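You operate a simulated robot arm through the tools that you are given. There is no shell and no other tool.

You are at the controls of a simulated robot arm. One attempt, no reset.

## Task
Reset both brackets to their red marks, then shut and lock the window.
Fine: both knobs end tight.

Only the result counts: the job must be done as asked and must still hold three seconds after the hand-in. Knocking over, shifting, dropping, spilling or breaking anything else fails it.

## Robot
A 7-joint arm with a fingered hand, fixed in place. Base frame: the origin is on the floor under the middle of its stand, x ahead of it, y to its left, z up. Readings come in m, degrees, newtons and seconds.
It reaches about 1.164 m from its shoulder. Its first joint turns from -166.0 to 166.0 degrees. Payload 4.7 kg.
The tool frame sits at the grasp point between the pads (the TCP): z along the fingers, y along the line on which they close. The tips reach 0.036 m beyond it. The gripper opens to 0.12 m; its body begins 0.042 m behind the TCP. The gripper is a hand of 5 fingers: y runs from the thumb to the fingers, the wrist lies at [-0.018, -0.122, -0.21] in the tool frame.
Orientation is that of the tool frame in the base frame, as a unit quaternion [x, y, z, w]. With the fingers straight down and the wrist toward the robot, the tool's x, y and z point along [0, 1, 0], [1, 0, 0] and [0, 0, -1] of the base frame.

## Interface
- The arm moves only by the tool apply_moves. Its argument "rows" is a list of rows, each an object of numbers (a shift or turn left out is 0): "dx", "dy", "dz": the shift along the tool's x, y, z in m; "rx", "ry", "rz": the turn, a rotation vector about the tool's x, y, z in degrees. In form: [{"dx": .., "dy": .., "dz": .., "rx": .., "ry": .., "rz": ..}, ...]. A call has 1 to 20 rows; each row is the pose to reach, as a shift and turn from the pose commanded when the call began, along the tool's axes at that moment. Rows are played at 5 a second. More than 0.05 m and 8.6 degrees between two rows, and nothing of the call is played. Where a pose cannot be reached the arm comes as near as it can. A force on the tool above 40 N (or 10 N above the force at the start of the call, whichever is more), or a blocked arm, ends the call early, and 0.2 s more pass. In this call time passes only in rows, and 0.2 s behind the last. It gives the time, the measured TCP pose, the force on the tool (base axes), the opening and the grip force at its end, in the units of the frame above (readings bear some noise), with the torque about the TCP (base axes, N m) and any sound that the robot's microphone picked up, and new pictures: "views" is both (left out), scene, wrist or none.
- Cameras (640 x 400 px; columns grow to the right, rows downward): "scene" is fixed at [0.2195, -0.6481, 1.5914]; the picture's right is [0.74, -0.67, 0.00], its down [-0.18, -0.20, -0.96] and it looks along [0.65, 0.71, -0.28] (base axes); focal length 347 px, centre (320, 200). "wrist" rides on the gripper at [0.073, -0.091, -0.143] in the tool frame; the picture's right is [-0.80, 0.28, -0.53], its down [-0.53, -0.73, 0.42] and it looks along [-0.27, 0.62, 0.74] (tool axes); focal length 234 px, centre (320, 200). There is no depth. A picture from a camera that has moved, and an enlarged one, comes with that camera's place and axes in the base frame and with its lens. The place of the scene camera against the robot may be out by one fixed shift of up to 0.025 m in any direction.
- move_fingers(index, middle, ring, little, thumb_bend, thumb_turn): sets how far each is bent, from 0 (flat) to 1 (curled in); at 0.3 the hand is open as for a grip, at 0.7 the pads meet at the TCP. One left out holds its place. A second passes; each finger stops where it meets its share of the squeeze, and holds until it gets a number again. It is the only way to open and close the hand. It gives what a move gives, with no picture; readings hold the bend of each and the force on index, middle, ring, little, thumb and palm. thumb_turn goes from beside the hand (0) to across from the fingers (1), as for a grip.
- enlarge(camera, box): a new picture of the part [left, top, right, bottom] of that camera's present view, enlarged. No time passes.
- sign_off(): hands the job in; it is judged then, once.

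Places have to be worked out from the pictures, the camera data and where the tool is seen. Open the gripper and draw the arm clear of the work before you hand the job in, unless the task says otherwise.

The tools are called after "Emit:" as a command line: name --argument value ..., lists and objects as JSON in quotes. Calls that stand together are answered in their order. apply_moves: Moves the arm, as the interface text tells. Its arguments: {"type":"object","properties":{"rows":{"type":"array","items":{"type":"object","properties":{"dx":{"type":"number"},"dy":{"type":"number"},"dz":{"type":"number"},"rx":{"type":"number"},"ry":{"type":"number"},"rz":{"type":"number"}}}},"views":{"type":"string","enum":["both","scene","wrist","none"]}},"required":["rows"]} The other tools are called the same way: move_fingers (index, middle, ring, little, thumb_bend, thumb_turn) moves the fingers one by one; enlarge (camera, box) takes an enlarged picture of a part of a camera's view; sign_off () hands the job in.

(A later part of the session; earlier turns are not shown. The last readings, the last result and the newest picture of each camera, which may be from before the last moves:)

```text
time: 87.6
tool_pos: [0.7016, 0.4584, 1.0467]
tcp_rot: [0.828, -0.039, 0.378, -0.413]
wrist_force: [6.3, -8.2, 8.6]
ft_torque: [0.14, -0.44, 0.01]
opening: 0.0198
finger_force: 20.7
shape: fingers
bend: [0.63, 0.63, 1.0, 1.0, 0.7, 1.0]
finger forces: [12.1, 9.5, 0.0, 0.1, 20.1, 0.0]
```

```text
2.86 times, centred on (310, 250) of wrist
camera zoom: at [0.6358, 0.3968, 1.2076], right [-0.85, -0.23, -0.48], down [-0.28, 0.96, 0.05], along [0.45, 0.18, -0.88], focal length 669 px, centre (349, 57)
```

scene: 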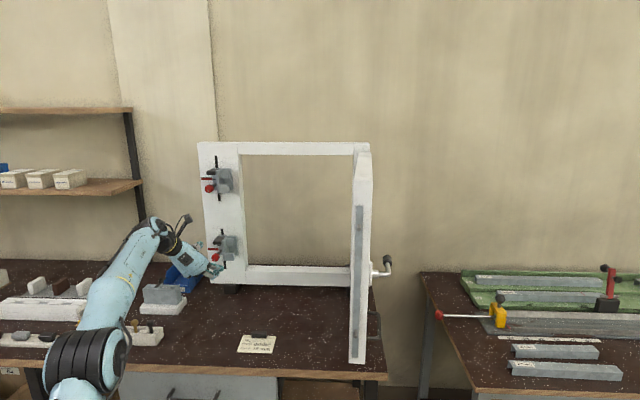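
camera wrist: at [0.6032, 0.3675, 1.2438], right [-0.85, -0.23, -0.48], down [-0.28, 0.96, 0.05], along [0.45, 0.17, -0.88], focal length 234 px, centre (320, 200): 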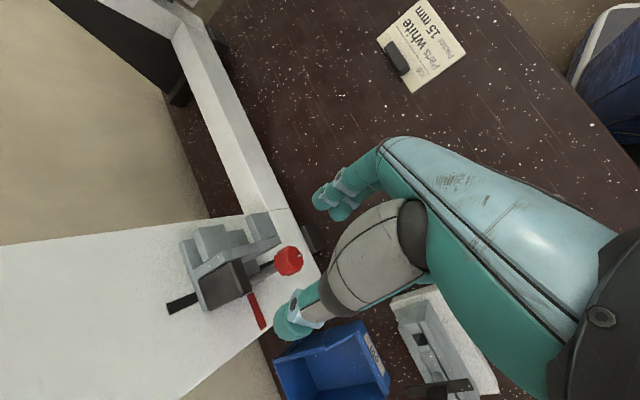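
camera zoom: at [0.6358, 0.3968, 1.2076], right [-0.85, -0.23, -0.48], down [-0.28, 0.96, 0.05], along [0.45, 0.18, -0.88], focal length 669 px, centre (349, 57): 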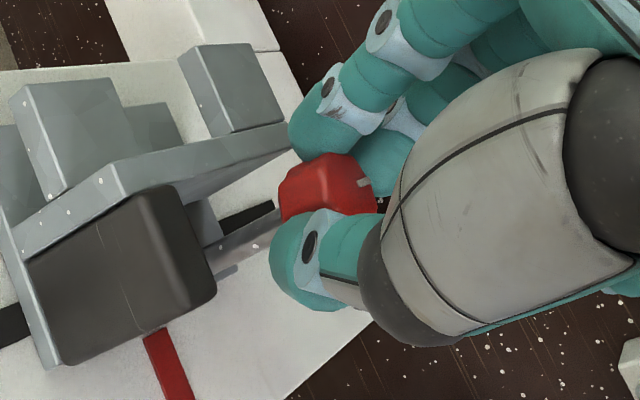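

Resistance is rising (thumb 20 N) and the pointer is back near its start angle. I'll turn a little further to make sure it is against its stop.

Emit:
apply_moves --rows '[{"rz": 3}, {"rz": 6}, {"rz": 9}, {"rz": 12}]' --views "none"

Emit:
enlarge --camera "wrist" --box '[240, 180, 380, 320]'

Emit:
enlarge --camera "scene" --box '[195, 235, 245, 270]'

```text
time: 88.6
tool_pos: [0.6989, 0.432, 1.0494]
tcp_rot: [0.823, -0.111, 0.334, -0.446]
wrist_force: [-0.8, -0.1, 0.2]
ft_torque: [0.01, -0.01, 0.02]
opening: 0.0001
finger_force: 0.0
shape: fingers
bend: [0.69, 0.71, 1.0, 1.0, 0.73, 1.0]
finger forces: [0.0, 0.0, 0.1, 0.0, 0.1, 0.0]
out of reach, approached as far as the arm can: row 2, 3, 4
```

```text
2.86 times, centred on (310, 250) of wrist
camera zoom: at [0.6497, 0.355, 1.2093], right [-0.91, -0.12, -0.39], down [-0.21, 0.96, 0.19], along [0.35, 0.26, -0.9], focal length 669 px, centre (349, 57)
```

zoom: 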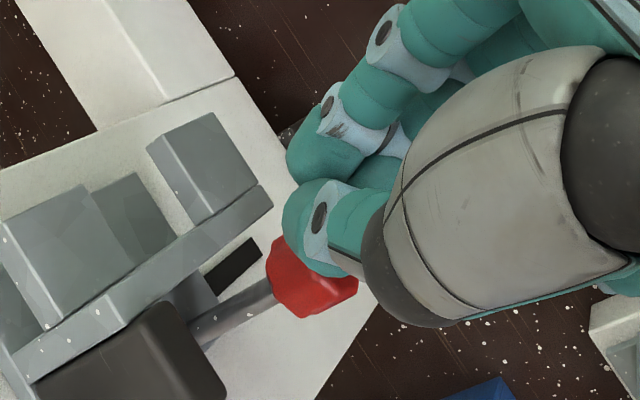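

```text
11.43 times, centred on (220, 252) of scene
camera zoom: at [0.2195, -0.6481, 1.5914], right [0.74, -0.67, 0.0], down [-0.18, -0.2, -0.96], along [0.65, 0.71, -0.28], focal length 3966 px, centre (1463, -400)
```

zoom: 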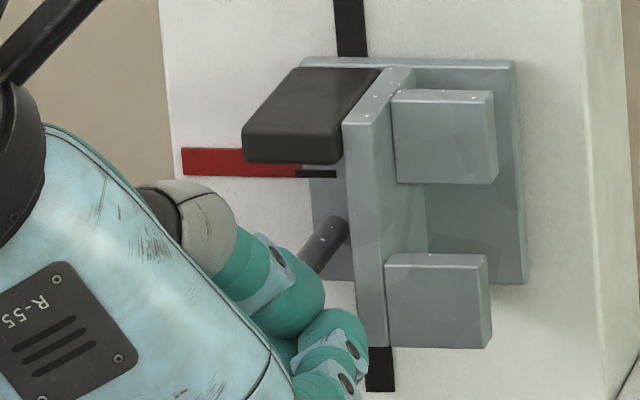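

The arm ran out of reach and slid off the knob, but the bracket stayed on its mark. I'll back away and check the knob's pointer.

Emit:
apply_moves --rows '[{"dz": -0.02}, {"dz": -0.04}]' --views "none"

Emit:
enlarge --camera "wrist" --box '[190, 190, 330, 330]'

Emit:
enlarge --camera "scene" --box '[195, 235, 245, 270]'

```text
time: 89.2
tool_pos: [0.6725, 0.4014, 1.0649]
tcp_rot: [0.822, -0.121, 0.328, -0.45]
wrist_force: [0.2, -0.5, 0.0]
ft_torque: [-0.04, -0.01, -0.02]
opening: 0.0
finger_force: 0.1
shape: fingers
bend: [0.69, 0.71, 1.0, 1.0, 0.73, 1.0]
finger forces: [0.0, 0.0, 0.1, 0.0, 0.0, 0.0]
```

```text
2.86 times, centred on (260, 260) of wrist
camera zoom: at [0.6259, 0.3234, 1.2245], right [-0.92, -0.11, -0.37], down [-0.2, 0.96, 0.21], along [0.34, 0.27, -0.9], focal length 669 px, centre (491, 29)
```

zoom: 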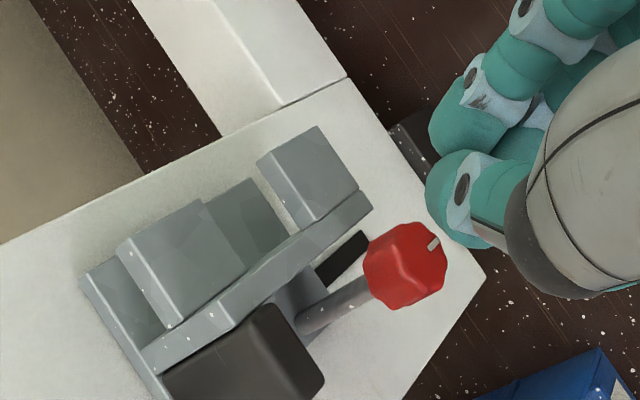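

```text
11.43 times, centred on (220, 252) of scene
camera zoom: at [0.2195, -0.6481, 1.5914], right [0.74, -0.67, 0.0], down [-0.18, -0.2, -0.96], along [0.65, 0.71, -0.28], focal length 3966 px, centre (1463, -400)
```

zoom: 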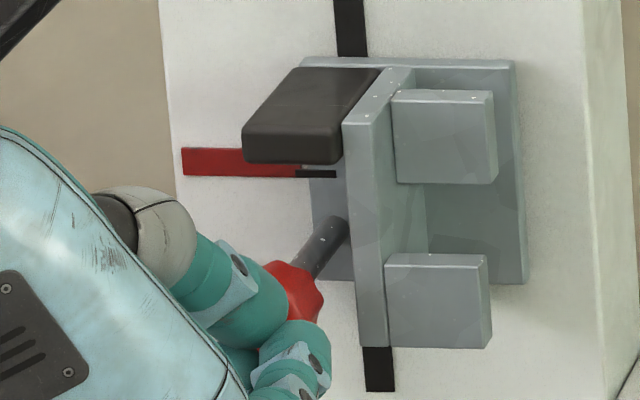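

From this view the pointer looks to be straight down, as at the start. I'll move the hand clear to the right and up so I can verify the knob and tick in the scene view.

Emit:
apply_moves --rows '[{"dx": 0.036, "dy": -0.0115, "dz": -0.0222}, {"dx": 0.072, "dy": -0.0229, "dz": -0.0443}, {"dx": 0.108, "dy": -0.0344, "dz": -0.0665}]' --views "both"

Emit:
enlarge --camera "scene" --box '[195, 235, 245, 270]'

Emit:
enlarge --camera "wrist" --box '[120, 180, 280, 320]'

```text
time: 90.0
tool_pos: [0.7079, 0.3253, 1.1645]
tcp_rot: [0.821, -0.124, 0.331, -0.449]
wrist_force: [1.0, -0.1, -1.3]
ft_torque: [0.01, -0.06, -0.01]
opening: 0.0001
finger_force: 0.1
shape: fingers
bend: [0.69, 0.71, 1.0, 1.0, 0.73, 1.0]
finger forces: [0.1, 0.0, 0.1, 0.0, 0.0, 0.1]
camera wrist: at [0.6591, 0.2464, 1.3246], right [-0.92, -0.1, -0.38], down [-0.19, 0.96, 0.21], along [0.34, 0.27, -0.9], focal length 234 px, centre (320, 200)
```

scene: 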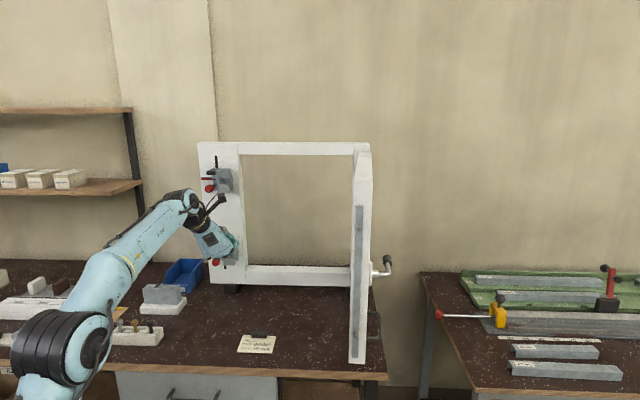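
wrist: 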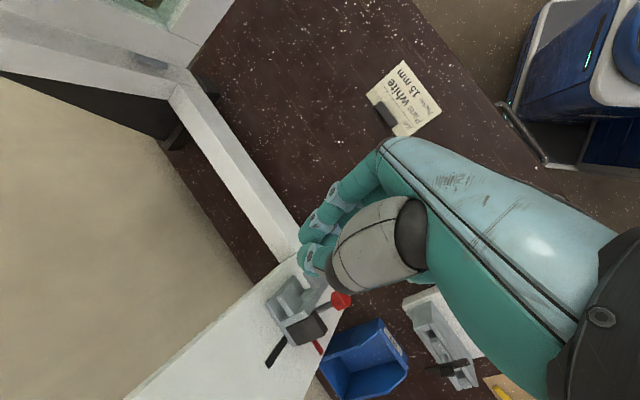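

```text
11.43 times, centred on (220, 252) of scene
camera zoom: at [0.2195, -0.6481, 1.5914], right [0.74, -0.67, 0.0], down [-0.18, -0.2, -0.96], along [0.65, 0.71, -0.28], focal length 3966 px, centre (1463, -400)
```

zoom: 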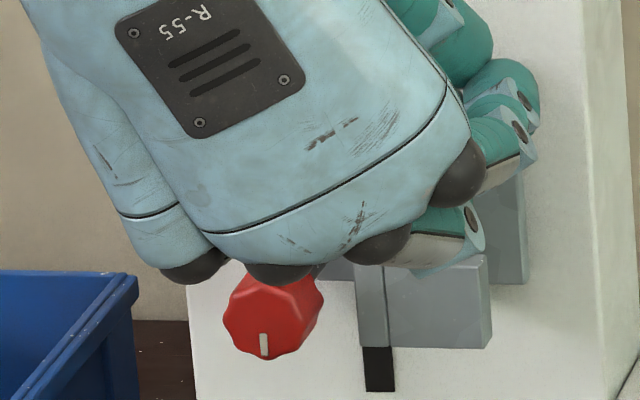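

```text
2.86 times, centred on (200, 250) of wrist
camera zoom: at [0.6591, 0.2464, 1.3246], right [-0.92, -0.1, -0.38], down [-0.19, 0.96, 0.21], along [0.34, 0.27, -0.9], focal length 669 px, centre (663, 57)
```

zoom: 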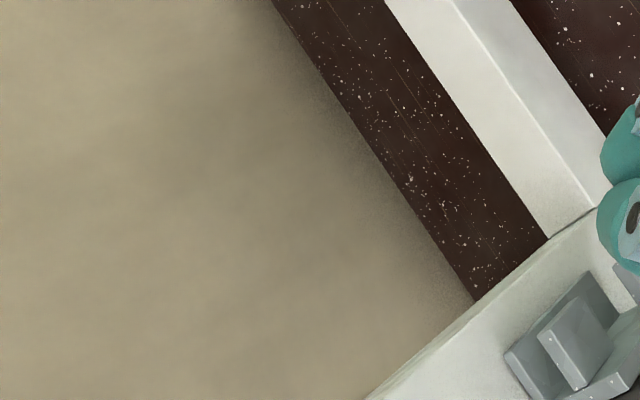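

The lower knob's pointer sits exactly where it was originally relative to the knob outline, so it's against its stop again. Next I'll move the hand away toward the middle to inspect the brackets and the sash with its handle.

Emit:
apply_moves --rows '[{"dx": 0.0179, "dy": -0.0009, "dz": -0.0399, "rx": 1.2, "ry": 2.0, "rz": -6.13}, {"dx": 0.0358, "dy": -0.0018, "dz": -0.0798, "rx": 2.4, "ry": 4.0, "rz": -12.3}, {"dx": 0.0537, "dy": -0.0027, "dz": -0.1197, "rx": 3.6, "ry": 6.0, "rz": -18.4}, {"dx": 0.0716, "dy": -0.0036, "dz": -0.1596, "rx": 4.8, "ry": 8.0, "rz": -24.5}, {"dx": 0.0895, "dy": -0.0045, "dz": -0.1995, "rx": 6.0, "ry": 10.0, "rz": -30.7}, {"dx": 0.1074, "dy": -0.0054, "dz": -0.2394, "rx": 7.2, "ry": 12.0, "rz": -36.8}, {"dx": 0.1253, "dy": -0.0063, "dz": -0.2793, "rx": 8.4, "ry": 14.0, "rz": -42.9}, {"dx": 0.1432, "dy": -0.0072, "dz": -0.3192, "rx": 9.6, "ry": 16.0, "rz": -49.0}, {"dx": 0.1611, "dy": -0.0081, "dz": -0.3591, "rx": 10.8, "ry": 18.0, "rz": -55.2}, {"dx": 0.179, "dy": -0.009, "dz": -0.399, "rx": 12.0, "ry": 20.0, "rz": -61.3}]' --views "both"

Emit:
enlarge --camera "scene" --box '[195, 225, 245, 275]'

```text
time: 92.4
tool_pos: [0.578, 0.0123, 1.3966]
tcp_rot: [0.639, 0.304, 0.639, -0.302]
wrist_force: [-0.8, 1.0, -0.2]
ft_torque: [0.0, 0.0, 0.0]
opening: 0.0001
finger_force: 0.1
shape: fingers
bend: [0.69, 0.71, 1.0, 1.0, 0.73, 1.0]
finger forces: [0.1, 0.0, 0.0, 0.0, 0.1, 0.0]
stopped in row 10: the arm was blocked; the commanded pose is now the measured one
camera wrist: at [0.4161, -0.0405, 1.4688], right [-0.12, -0.58, -0.8], down [-0.3, 0.79, -0.53], along [0.95, 0.18, -0.27], focal length 234 px, centre (320, 200)
```

scene: 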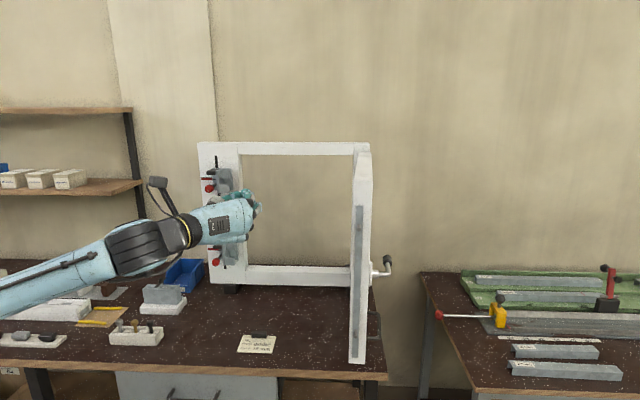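
wrist: 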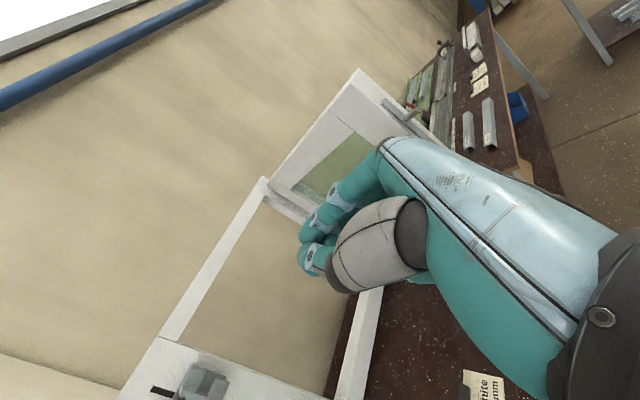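

```text
8.00 times, centred on (220, 250) of scene
camera zoom: at [0.2195, -0.6481, 1.5914], right [0.74, -0.67, 0.0], down [-0.18, -0.2, -0.96], along [0.65, 0.71, -0.28], focal length 2776 px, centre (1120, -200)
```

zoom: 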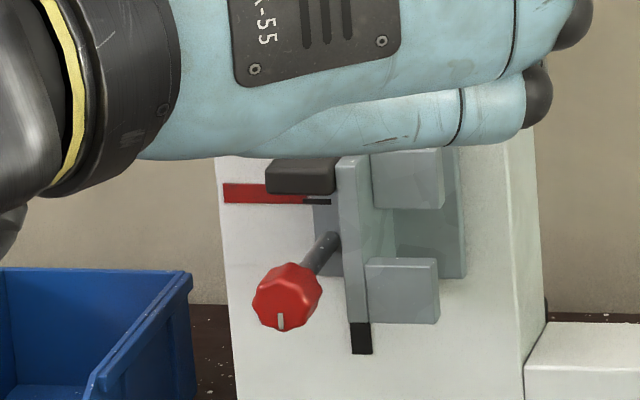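

Lower bracket looks on its mark and its knob pointer matches the original. I'll look closely at the sash and its handle now.

Emit:
enlarge --camera "wrist" --box '[240, 50, 480, 240]'

Emit:
enlarge --camera "scene" --box '[345, 240, 405, 290]'

Emit:
enlarge --camera "scene" --box '[340, 290, 400, 370]'

```text
2.11 times, centred on (360, 145) of wrist
camera zoom: at [0.4161, -0.0405, 1.4688], right [-0.12, -0.58, -0.8], down [-0.3, 0.79, -0.53], along [0.95, 0.18, -0.27], focal length 493 px, centre (236, 316)
```

zoom: 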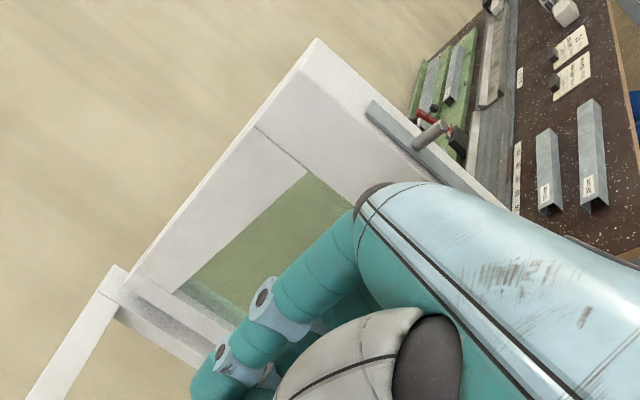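

```text
8.00 times, centred on (375, 265) of scene
camera zoom: at [0.2195, -0.6481, 1.5914], right [0.74, -0.67, 0.0], down [-0.18, -0.2, -0.96], along [0.65, 0.71, -0.28], focal length 2776 px, centre (-120, -320)
```

zoom: 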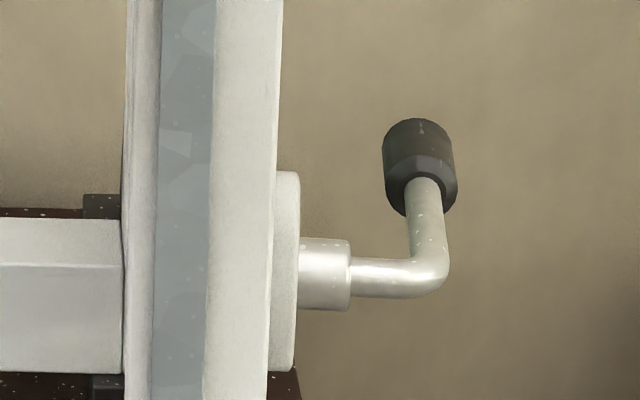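

```text
5.00 times, centred on (370, 330) of scene
camera zoom: at [0.2195, -0.6481, 1.5914], right [0.74, -0.67, 0.0], down [-0.18, -0.2, -0.96], along [0.65, 0.71, -0.28], focal length 1735 px, centre (70, -450)
```

zoom: 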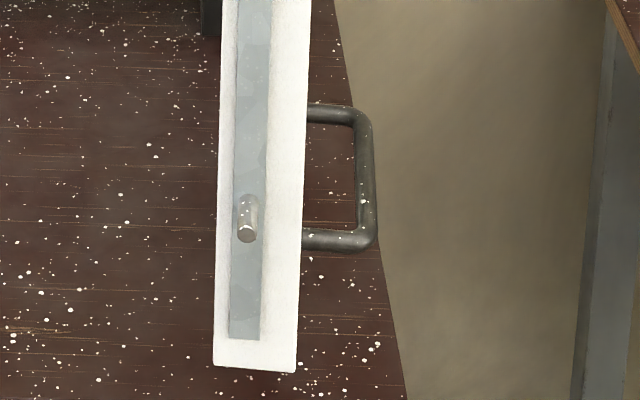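

The handle lever points horizontally toward the hinge (unlocked), and a pull bar sits below it. The pins are on the sash's free edge. I'll shape the hand as a hook (fingers half bent, thumb aside), and move in front of the sash's free edge to draw it shut from its room-side face.

Emit:
move_fingers --index 0.5 --middle 0.5 --ring 0.5 --little 0.5 --thumb_bend 0.1 --thumb_turn 0.0

Emit:
apply_moves --rows '[{"dx": -0.0017, "dy": 0.0421, "dz": -0.0096, "rx": -1.53}, {"dx": -0.0033, "dy": 0.0842, "dz": -0.0192, "rx": -3.06}, {"dx": -0.005, "dy": 0.1263, "dz": -0.0288, "rx": -4.59}, {"dx": -0.0066, "dy": 0.1685, "dz": -0.0385, "rx": -6.11}, {"dx": -0.0083, "dy": 0.2106, "dz": -0.0481, "rx": -7.64}, {"dx": -0.0099, "dy": 0.2527, "dz": -0.0577, "rx": -9.17}, {"dx": -0.0116, "dy": 0.2948, "dz": -0.0673, "rx": -10.7}]' --views "both"

Emit:
enlarge --camera "scene" --box '[280, 110, 440, 290]'

```text
time: 93.4
tool_pos: [0.5778, 0.0114, 1.3959]
tcp_rot: [0.64, 0.304, 0.638, -0.302]
wrist_force: [-0.4, 0.7, 0.8]
ft_torque: [0.02, 0.0, -0.01]
opening: 0.1719
finger_force: 0.1
shape: fingers
bend: [0.5, 0.5, 0.5, 0.5, 0.1, 0.0]
finger forces: [0.1, 0.0, 0.0, 0.0, 0.0, 0.0]
```

```text
time: 95.0
tool_pos: [0.7629, -0.2293, 1.3884]
tcp_rot: [0.665, 0.242, 0.664, -0.24]
wrist_force: [-0.3, 0.0, 1.8]
ft_torque: [-0.05, 0.08, -0.07]
opening: 0.1722
finger_force: 0.2
shape: fingers
bend: [0.5, 0.5, 0.5, 0.5, 0.1, 0.0]
finger forces: [0.0, 0.1, 0.1, 0.0, 0.0, 0.1]
camera wrist: at [0.5942, -0.251, 1.4602], right [-0.22, -0.55, -0.8], down [-0.14, 0.83, -0.53], along [0.96, 0.0, -0.27], focal length 234 px, centre (320, 200)
```

scene: 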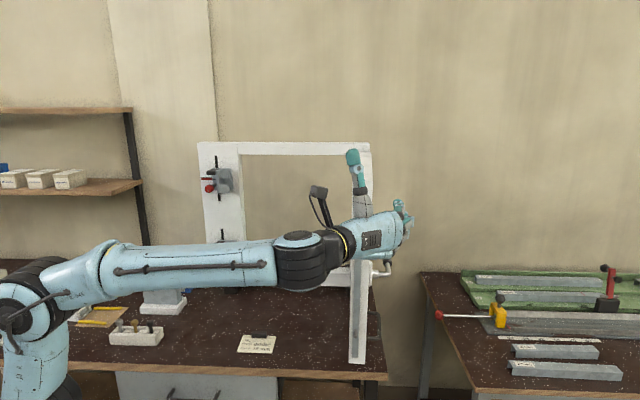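
wrist: 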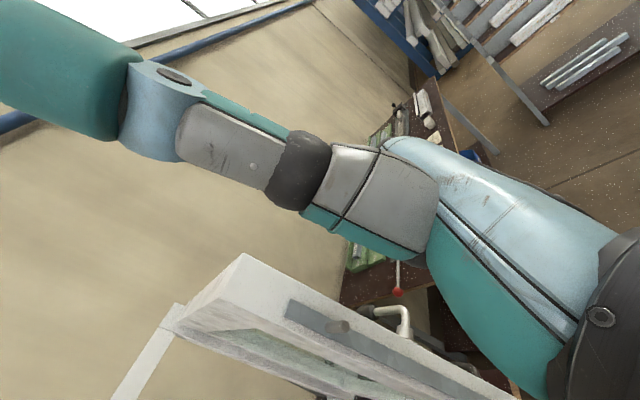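

```text
2.22 times, centred on (360, 200) of scene
camera zoom: at [0.2195, -0.6481, 1.5914], right [0.74, -0.67, 0.0], down [-0.18, -0.2, -0.96], along [0.65, 0.71, -0.28], focal length 771 px, centre (231, 200)
```

zoom: 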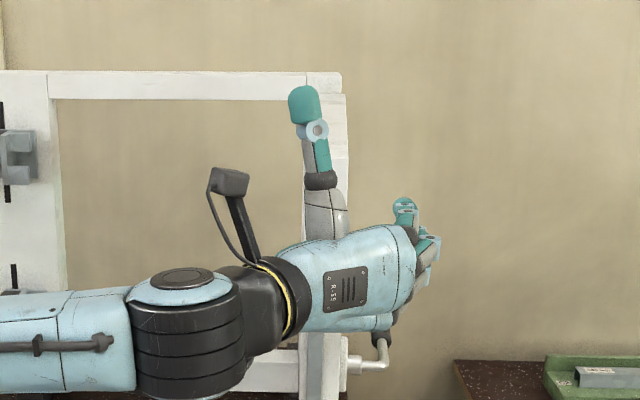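

The hand is just outside the free edge. I'll zoom into the wrist view to locate the edge, pin and crank relative to the fingers.

Emit:
enlarge --camera "wrist" --box '[160, 230, 480, 400]'

Emit:
enlarge --camera "wrist" --box '[340, 290, 440, 360]'

```text
2.00 times, centred on (320, 315) of wrist
camera zoom: at [0.5942, -0.251, 1.4602], right [-0.22, -0.55, -0.8], down [-0.14, 0.83, -0.53], along [0.96, 0.0, -0.27], focal length 468 px, centre (320, -30)
```

zoom: 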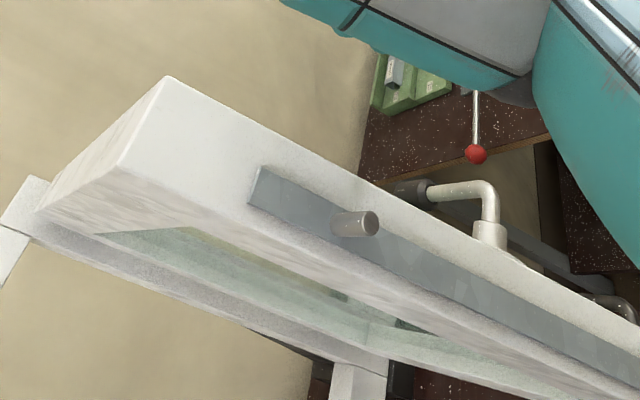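

```text
5.71 times, centred on (390, 325) of wrist
camera zoom: at [0.5942, -0.251, 1.4602], right [-0.22, -0.55, -0.8], down [-0.14, 0.83, -0.53], along [0.96, 0.0, -0.27], focal length 1338 px, centre (-80, -514)
```

zoom: 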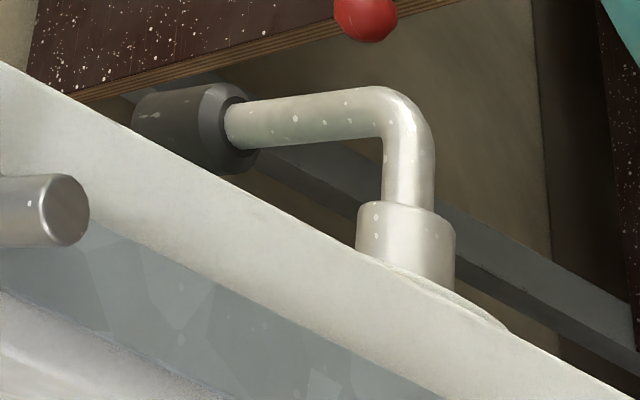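

I have the geometry: the free edge is at n≈0.457, with its room face at w≈0.697 and the crank axis near (0.853, -0.161, 1.18). I'll slide the fingertips past the free edge on the room side, well above the crank and the pin.

Emit:
apply_moves --rows '[{"dx": 0.0116, "dy": -0.0016, "dz": 0.018}, {"dx": 0.0116, "dy": -0.0032, "dz": 0.036}, {"dx": 0.0116, "dy": -0.0048, "dz": 0.054}, {"dx": 0.0116, "dy": -0.0064, "dz": 0.0718}]' --views "both"

Emit:
enlarge --camera "wrist" --box '[200, 180, 440, 400]'

Emit:
enlarge --camera "scene" --box '[320, 130, 440, 230]'

```text
time: 96.0
tool_pos: [0.8141, -0.1769, 1.3977]
tcp_rot: [0.665, 0.242, 0.664, -0.24]
wrist_force: [0.4, -0.3, 1.0]
ft_torque: [-0.01, 0.01, 0.0]
opening: 0.1719
finger_force: 0.0
shape: fingers
bend: [0.5, 0.5, 0.5, 0.5, 0.1, 0.0]
finger forces: [0.1, 0.0, 0.0, 0.0, 0.0, 0.0]
camera wrist: at [0.6455, -0.1987, 1.4694], right [-0.22, -0.55, -0.8], down [-0.14, 0.83, -0.53], along [0.96, 0.0, -0.27], focal length 234 px, centre (320, 200)
```

scene: 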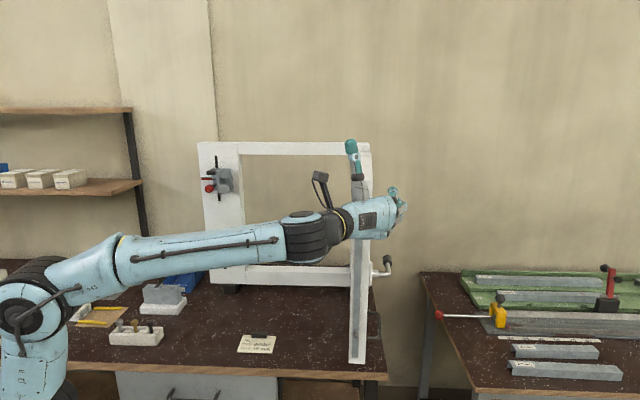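
wrist: 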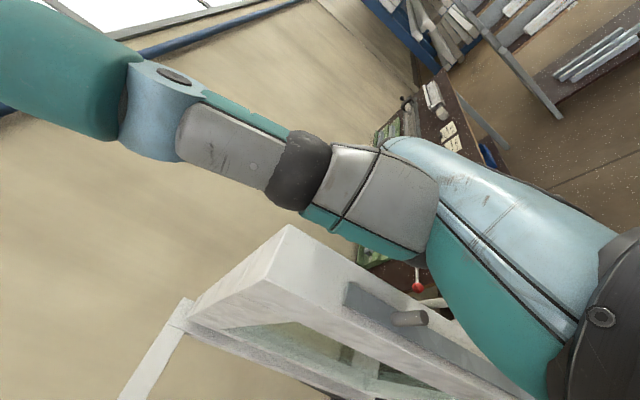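

```text
1.82 times, centred on (320, 290) of wrist
camera zoom: at [0.6455, -0.1987, 1.4694], right [-0.22, -0.55, -0.8], down [-0.14, 0.83, -0.53], along [0.96, 0.0, -0.27], focal length 426 px, centre (320, 36)
```

zoom: 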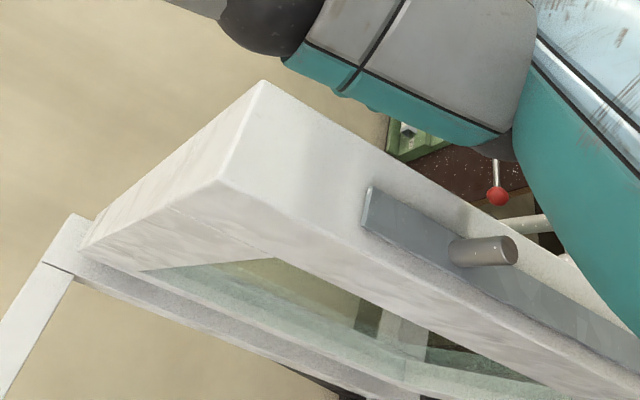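

```text
4.00 times, centred on (380, 180) of scene
camera zoom: at [0.2195, -0.6481, 1.5914], right [0.74, -0.67, 0.0], down [-0.18, -0.2, -0.96], along [0.65, 0.71, -0.28], focal length 1388 px, centre (80, 280)
```

zoom: 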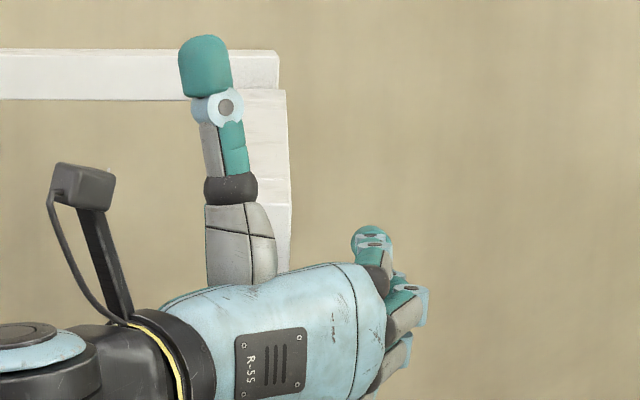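

The fingertips are past the edge on the room side and the palm stays short of the pin. I'll move left until the fingers touch the sash.

Emit:
apply_moves --rows '[{"dy": -0.01}, {"dy": -0.02}, {"dy": -0.03}, {"dy": -0.04}, {"dy": -0.05}]' --views "both"

Emit:
enlarge --camera "wrist" --box '[200, 180, 440, 400]'

```text
time: 97.2
tool_pos: [0.7816, -0.1387, 1.3982]
tcp_rot: [0.665, 0.242, 0.665, -0.241]
wrist_force: [0.7, 0.4, 0.0]
ft_torque: [0.04, 0.01, 0.01]
opening: 0.172
finger_force: 0.1
shape: fingers
bend: [0.5, 0.5, 0.5, 0.5, 0.1, 0.0]
finger forces: [0.0, 0.0, 0.1, 0.1, 0.0, 0.0]
camera wrist: at [0.6133, -0.1596, 1.4695], right [-0.22, -0.55, -0.8], down [-0.14, 0.83, -0.53], along [0.96, 0.0, -0.27], focal length 234 px, centre (320, 200)
```

scene: 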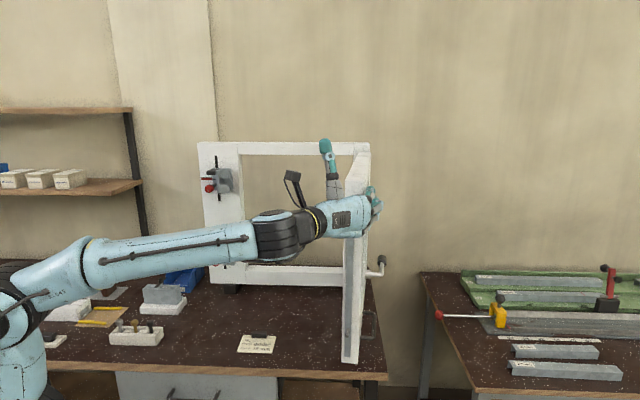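
wrist: 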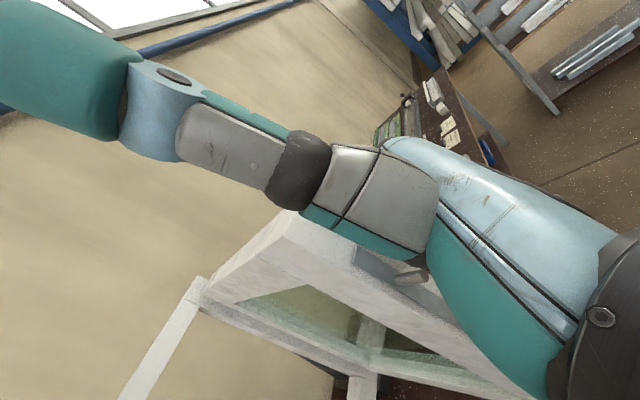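

```text
1.82 times, centred on (320, 290) of wrist
camera zoom: at [0.6133, -0.1596, 1.4695], right [-0.22, -0.55, -0.8], down [-0.14, 0.83, -0.53], along [0.96, 0.0, -0.27], focal length 426 px, centre (320, 36)
```

zoom: 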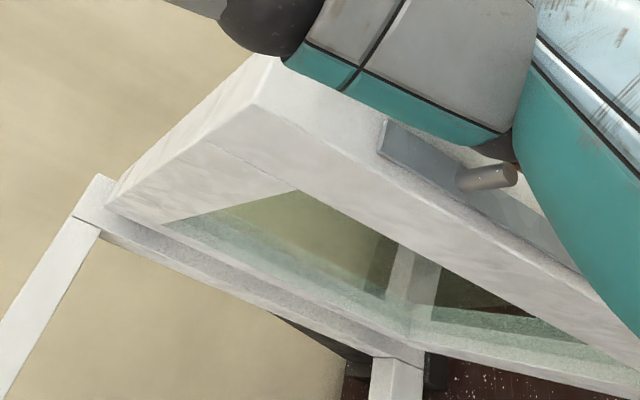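

The sash swings easily with the fingers (almost no force). I'll follow its arc, drawing it further closed in measured steps.

Emit:
apply_moves --rows '[{"dy": -0.0329, "dz": 0.0082}, {"dy": -0.0612, "dz": 0.0127}, {"dy": -0.0891, "dz": 0.0189}, {"dy": -0.1165, "dz": 0.0272}, {"dy": -0.1432, "dz": 0.0374}]' --views "both"

```text
time: 98.4
tool_pos: [0.7199, -0.0038, 1.3944]
tcp_rot: [0.665, 0.242, 0.664, -0.24]
wrist_force: [0.7, 0.1, -0.9]
ft_torque: [0.03, -0.02, 0.02]
opening: 0.172
finger_force: 0.0
shape: fingers
bend: [0.5, 0.5, 0.5, 0.5, 0.1, 0.0]
finger forces: [0.1, 0.0, 0.0, 0.0, 0.1, 0.0]
camera wrist: at [0.5508, -0.0249, 1.4664], right [-0.22, -0.55, -0.8], down [-0.14, 0.83, -0.53], along [0.96, 0.0, -0.27], focal length 234 px, centre (320, 200)
```

scene: 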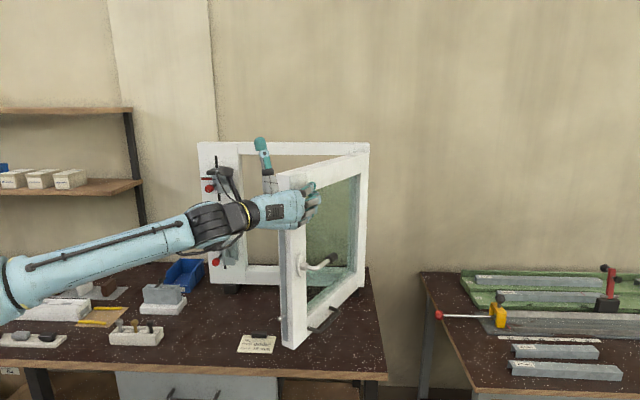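
wrist: 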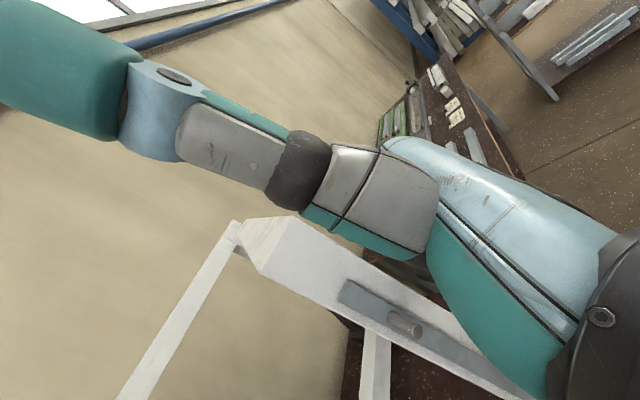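

The sash is about half closed and following well. I'll continue along the arc.

Emit:
apply_moves --rows '[{"dy": -0.0261, "dz": 0.0105}, {"dy": -0.0511, "dz": 0.0243}, {"dy": -0.0751, "dz": 0.0398}, {"dy": -0.098, "dz": 0.057}, {"dy": -0.1197, "dz": 0.0757}, {"dy": -0.14, "dz": 0.0959}, {"dy": -0.1587, "dz": 0.1174}]' --views "both"

```text
time: 100.0
tool_pos: [0.7071, 0.1944, 1.3969]
tcp_rot: [0.665, 0.242, 0.664, -0.241]
wrist_force: [-0.4, -1.0, 0.4]
ft_torque: [0.0, 0.0, 0.01]
opening: 0.172
finger_force: 0.1
shape: fingers
bend: [0.5, 0.5, 0.5, 0.5, 0.1, 0.0]
finger forces: [0.1, 0.0, 0.0, 0.1, 0.0, 0.0]
camera wrist: at [0.5388, 0.1725, 1.4695], right [-0.22, -0.55, -0.8], down [-0.14, 0.83, -0.53], along [0.96, 0.0, -0.27], focal length 234 px, centre (320, 200)
```

scene: 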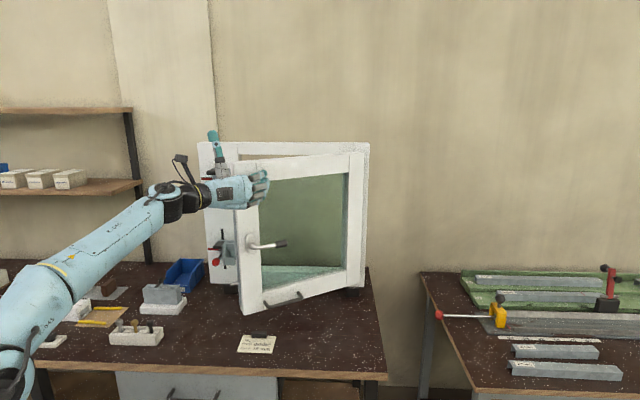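
wrist: 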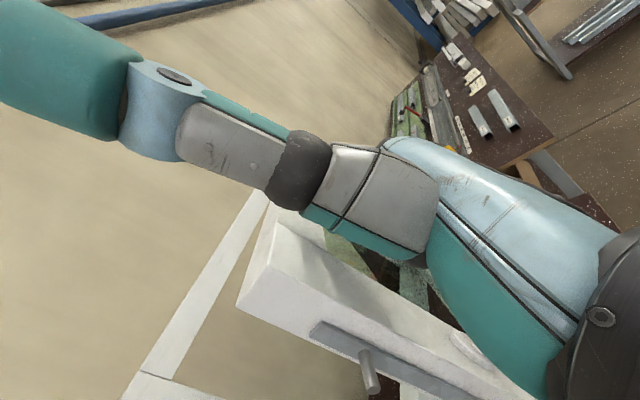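

About 25° left to close. I'll continue pushing with the fingertips, slowing near the brackets.

Emit:
apply_moves --rows '[{"dy": -0.0158, "dz": 0.023}, {"dy": -0.0314, "dz": 0.047}, {"dy": -0.0453, "dz": 0.0719}, {"dy": -0.0574, "dz": 0.0978}]' --views "both"

Emit:
enlarge --camera "scene" --box '[190, 130, 310, 310]'

```text
time: 101.0
tool_pos: [0.7443, 0.2996, 1.3978]
tcp_rot: [0.665, 0.241, 0.664, -0.241]
wrist_force: [0.0, 0.2, 2.0]
ft_torque: [-0.02, 0.08, 0.0]
opening: 0.1722
finger_force: 0.0
shape: fingers
bend: [0.5, 0.5, 0.5, 0.5, 0.1, 0.0]
finger forces: [0.0, 0.0, 0.1, 0.0, 0.1, 0.0]
camera wrist: at [0.5746, 0.2774, 1.4701], right [-0.22, -0.55, -0.8], down [-0.14, 0.83, -0.53], along [0.96, 0.0, -0.27], focal length 234 px, centre (320, 200)
```

scene: 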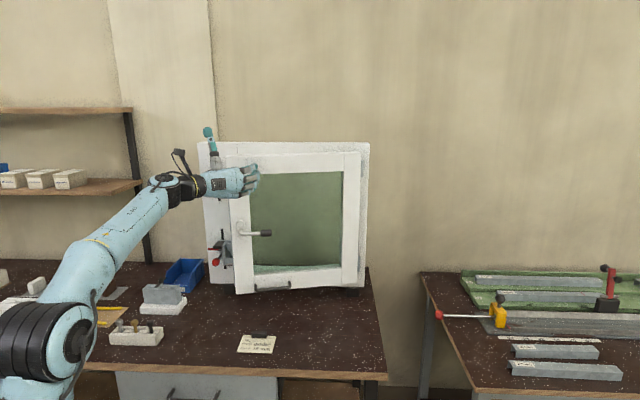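
wrist: 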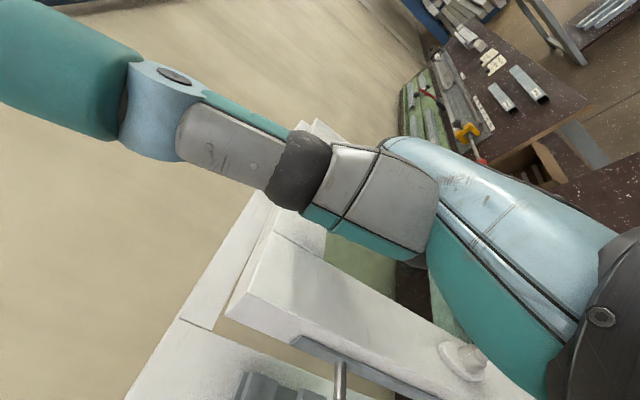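

```text
2.22 times, centred on (250, 220) of scene
camera zoom: at [0.2195, -0.6481, 1.5914], right [0.74, -0.67, 0.0], down [-0.18, -0.2, -0.96], along [0.65, 0.71, -0.28], focal length 771 px, centre (476, 156)
```

zoom: 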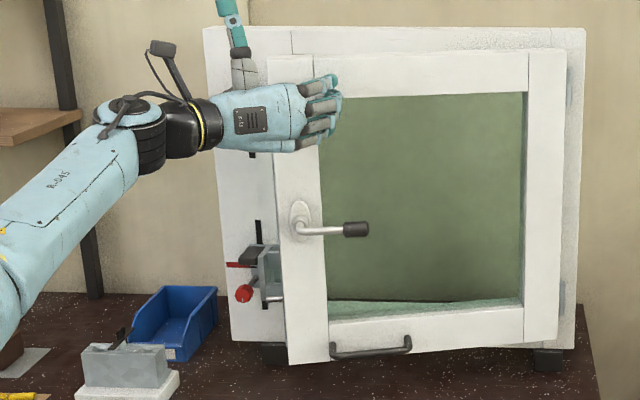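

About 12° left. I'll push in slower increments now.

Emit:
apply_moves --rows '[{"dy": -0.0055, "dz": 0.0143}, {"dy": -0.0109, "dz": 0.0286}, {"dy": -0.0152, "dz": 0.0423}, {"dy": -0.0194, "dz": 0.056}]' --views "none"

Emit:
enlarge --camera "scene" --box '[190, 130, 310, 310]'

Emit:
enlarge --camera "wrist" --box '[160, 180, 480, 400]'

```text
time: 102.0
tool_pos: [0.7748, 0.3515, 1.3969]
tcp_rot: [0.665, 0.242, 0.664, -0.241]
wrist_force: [-0.9, 0.0, 1.0]
ft_torque: [0.0, 0.03, -0.01]
opening: 0.172
finger_force: 0.1
shape: fingers
bend: [0.5, 0.5, 0.5, 0.5, 0.1, 0.0]
finger forces: [0.0, 0.1, 0.0, 0.1, 0.0, 0.1]
```

```text
2.22 times, centred on (250, 220) of scene
camera zoom: at [0.2195, -0.6481, 1.5914], right [0.74, -0.67, 0.0], down [-0.18, -0.2, -0.96], along [0.65, 0.71, -0.28], focal length 771 px, centre (476, 156)
```

zoom: 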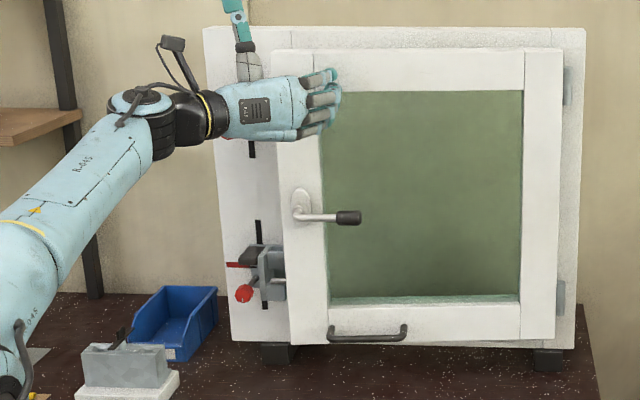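

```text
1.82 times, centred on (320, 290) of wrist
camera zoom: at [0.6066, 0.3295, 1.4689], right [-0.22, -0.55, -0.8], down [-0.14, 0.83, -0.53], along [0.96, 0.0, -0.27], focal length 426 px, centre (320, 36)
```

zoom: 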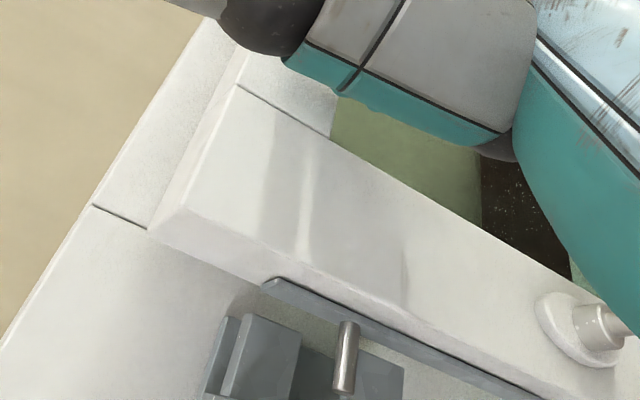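

The pin is lining up with the gap between the upper bracket's blocks. I'll keep pushing gently in small steps.

Emit:
apply_moves --rows '[{"dy": -0.001, "dz": 0.008}, {"dy": -0.002, "dz": 0.016}, {"dy": -0.003, "dz": 0.023}, {"dy": -0.004, "dz": 0.03}]' --views "none"

Emit:
enlarge --camera "scene" --box '[190, 130, 310, 310]'

Emit:
enlarge --camera "wrist" --box '[160, 180, 480, 400]'

```text
time: 103.0
tool_pos: [0.7953, 0.3733, 1.3946]
tcp_rot: [0.665, 0.241, 0.665, -0.241]
wrist_force: [0.1, -0.1, -0.3]
ft_torque: [-0.02, 0.02, 0.01]
opening: 0.1724
finger_force: 0.1
shape: fingers
bend: [0.5, 0.5, 0.5, 0.5, 0.1, 0.0]
finger forces: [0.0, 0.1, 0.1, 0.1, 0.1, 0.1]
```

```text
2.22 times, centred on (250, 220) of scene
camera zoom: at [0.2195, -0.6481, 1.5914], right [0.74, -0.67, 0.0], down [-0.18, -0.2, -0.96], along [0.65, 0.71, -0.28], focal length 771 px, centre (476, 156)
```

zoom: 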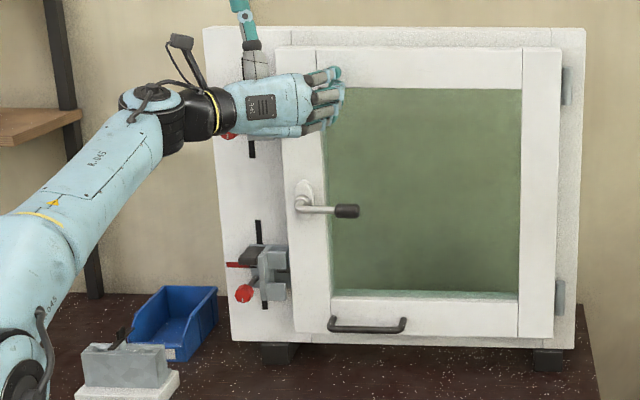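

```text
1.82 times, centred on (320, 290) of wrist
camera zoom: at [0.6268, 0.3513, 1.4671], right [-0.22, -0.55, -0.8], down [-0.14, 0.83, -0.53], along [0.96, 0.0, -0.27], focal length 426 px, centre (320, 36)
```

zoom: 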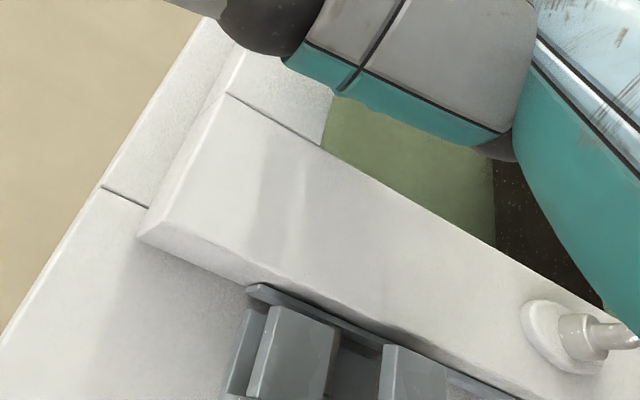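

The pin has entered the gap. I'll keep pushing until I feel the stop.

Emit:
apply_moves --rows '[{"dy": -0.001, "dz": 0.006}, {"dy": -0.001, "dz": 0.012}, {"dy": -0.002, "dz": 0.018}, {"dy": -0.002, "dz": 0.024}, {"dy": -0.002, "dz": 0.03}]' --views "none"

Emit:
enlarge --camera "scene" --box '[190, 130, 310, 310]'

Emit:
enlarge --camera "wrist" --box '[160, 180, 480, 400]'

```text
time: 103.9
tool_pos: [0.8062, 0.3809, 1.4007]
tcp_rot: [0.663, 0.238, 0.668, -0.239]
wrist_force: [-20.1, -20.8, -5.3]
ft_torque: [-0.11, 0.45, -1.22]
opening: 0.1728
finger_force: 14.7
shape: fingers
bend: [0.5, 0.48, 0.5, 0.5, 0.1, 0.0]
finger forces: [3.6, 24.8, 0.0, 0.0, 0.0, 0.1]
stopped in row 4: the force on the tool passed its limit at 49 N (the readings are from after the stop); the commanded pose is now the measured one
```

```text
2.22 times, centred on (250, 220) of scene
camera zoom: at [0.2195, -0.6481, 1.5914], right [0.74, -0.67, 0.0], down [-0.18, -0.2, -0.96], along [0.65, 0.71, -0.28], focal length 771 px, centre (476, 156)
```

zoom: 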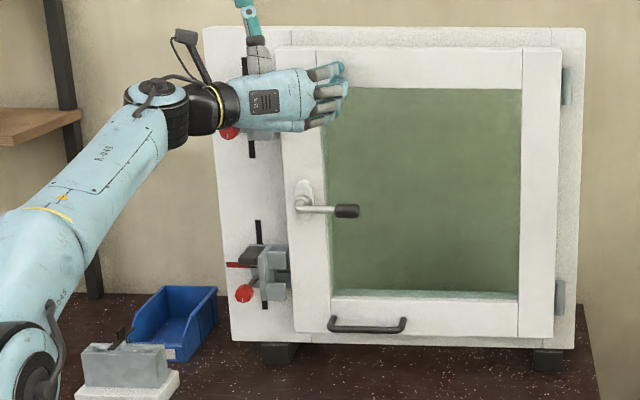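

```text
1.82 times, centred on (320, 290) of wrist
camera zoom: at [0.637, 0.3604, 1.4716], right [-0.23, -0.55, -0.81], down [-0.14, 0.84, -0.53], along [0.96, -0.01, -0.26], focal length 426 px, centre (320, 36)
```

zoom: 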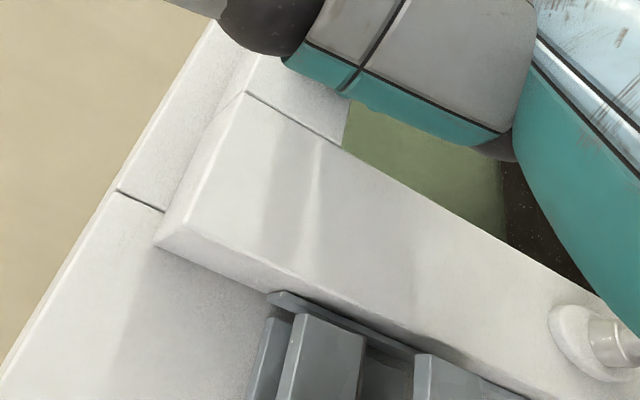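

The sash met its stop (49 N), so it's fully shut. I'll zoom in to check the bracket/pin positions and handle.

Emit:
enlarge --camera "scene" --box '[225, 200, 275, 240]'

Emit:
enlarge --camera "scene" --box '[200, 235, 250, 275]'

Emit:
enlarge --camera "wrist" --box '[260, 320, 400, 400]'

```text
10.00 times, centred on (250, 220) of scene
camera zoom: at [0.2195, -0.6481, 1.5914], right [0.74, -0.67, 0.0], down [-0.18, -0.2, -0.96], along [0.65, 0.71, -0.28], focal length 3470 px, centre (1020, 0)
```

zoom: 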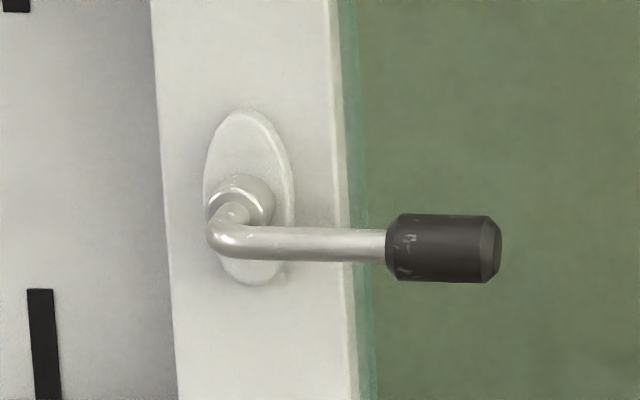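

```text
10.00 times, centred on (225, 255) of scene
camera zoom: at [0.2195, -0.6481, 1.5914], right [0.74, -0.67, 0.0], down [-0.18, -0.2, -0.96], along [0.65, 0.71, -0.28], focal length 3470 px, centre (1270, -350)
```

zoom: 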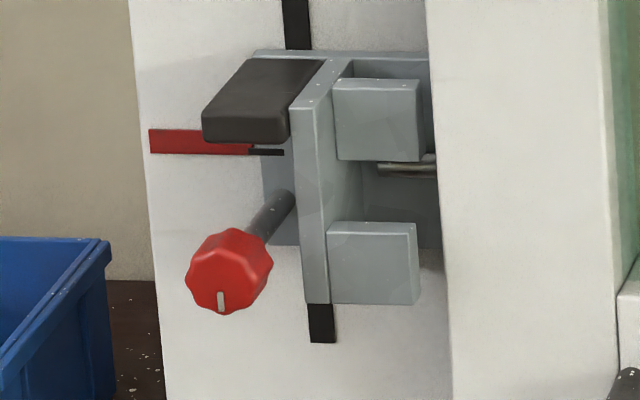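

```text
4.57 times, centred on (330, 360) of wrist
camera zoom: at [0.637, 0.3604, 1.4716], right [-0.23, -0.55, -0.81], down [-0.14, 0.84, -0.53], along [0.96, -0.01, -0.26], focal length 1070 px, centre (274, -531)
```

zoom: 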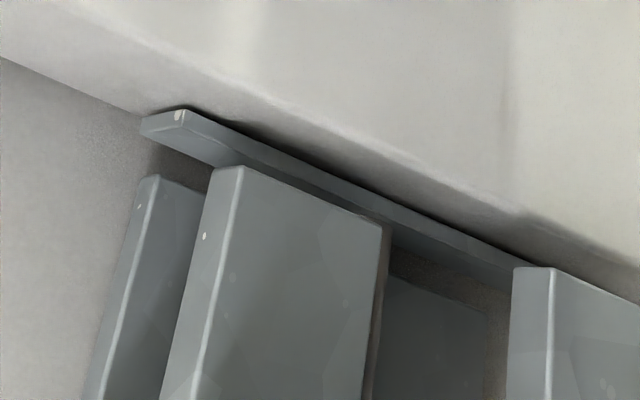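

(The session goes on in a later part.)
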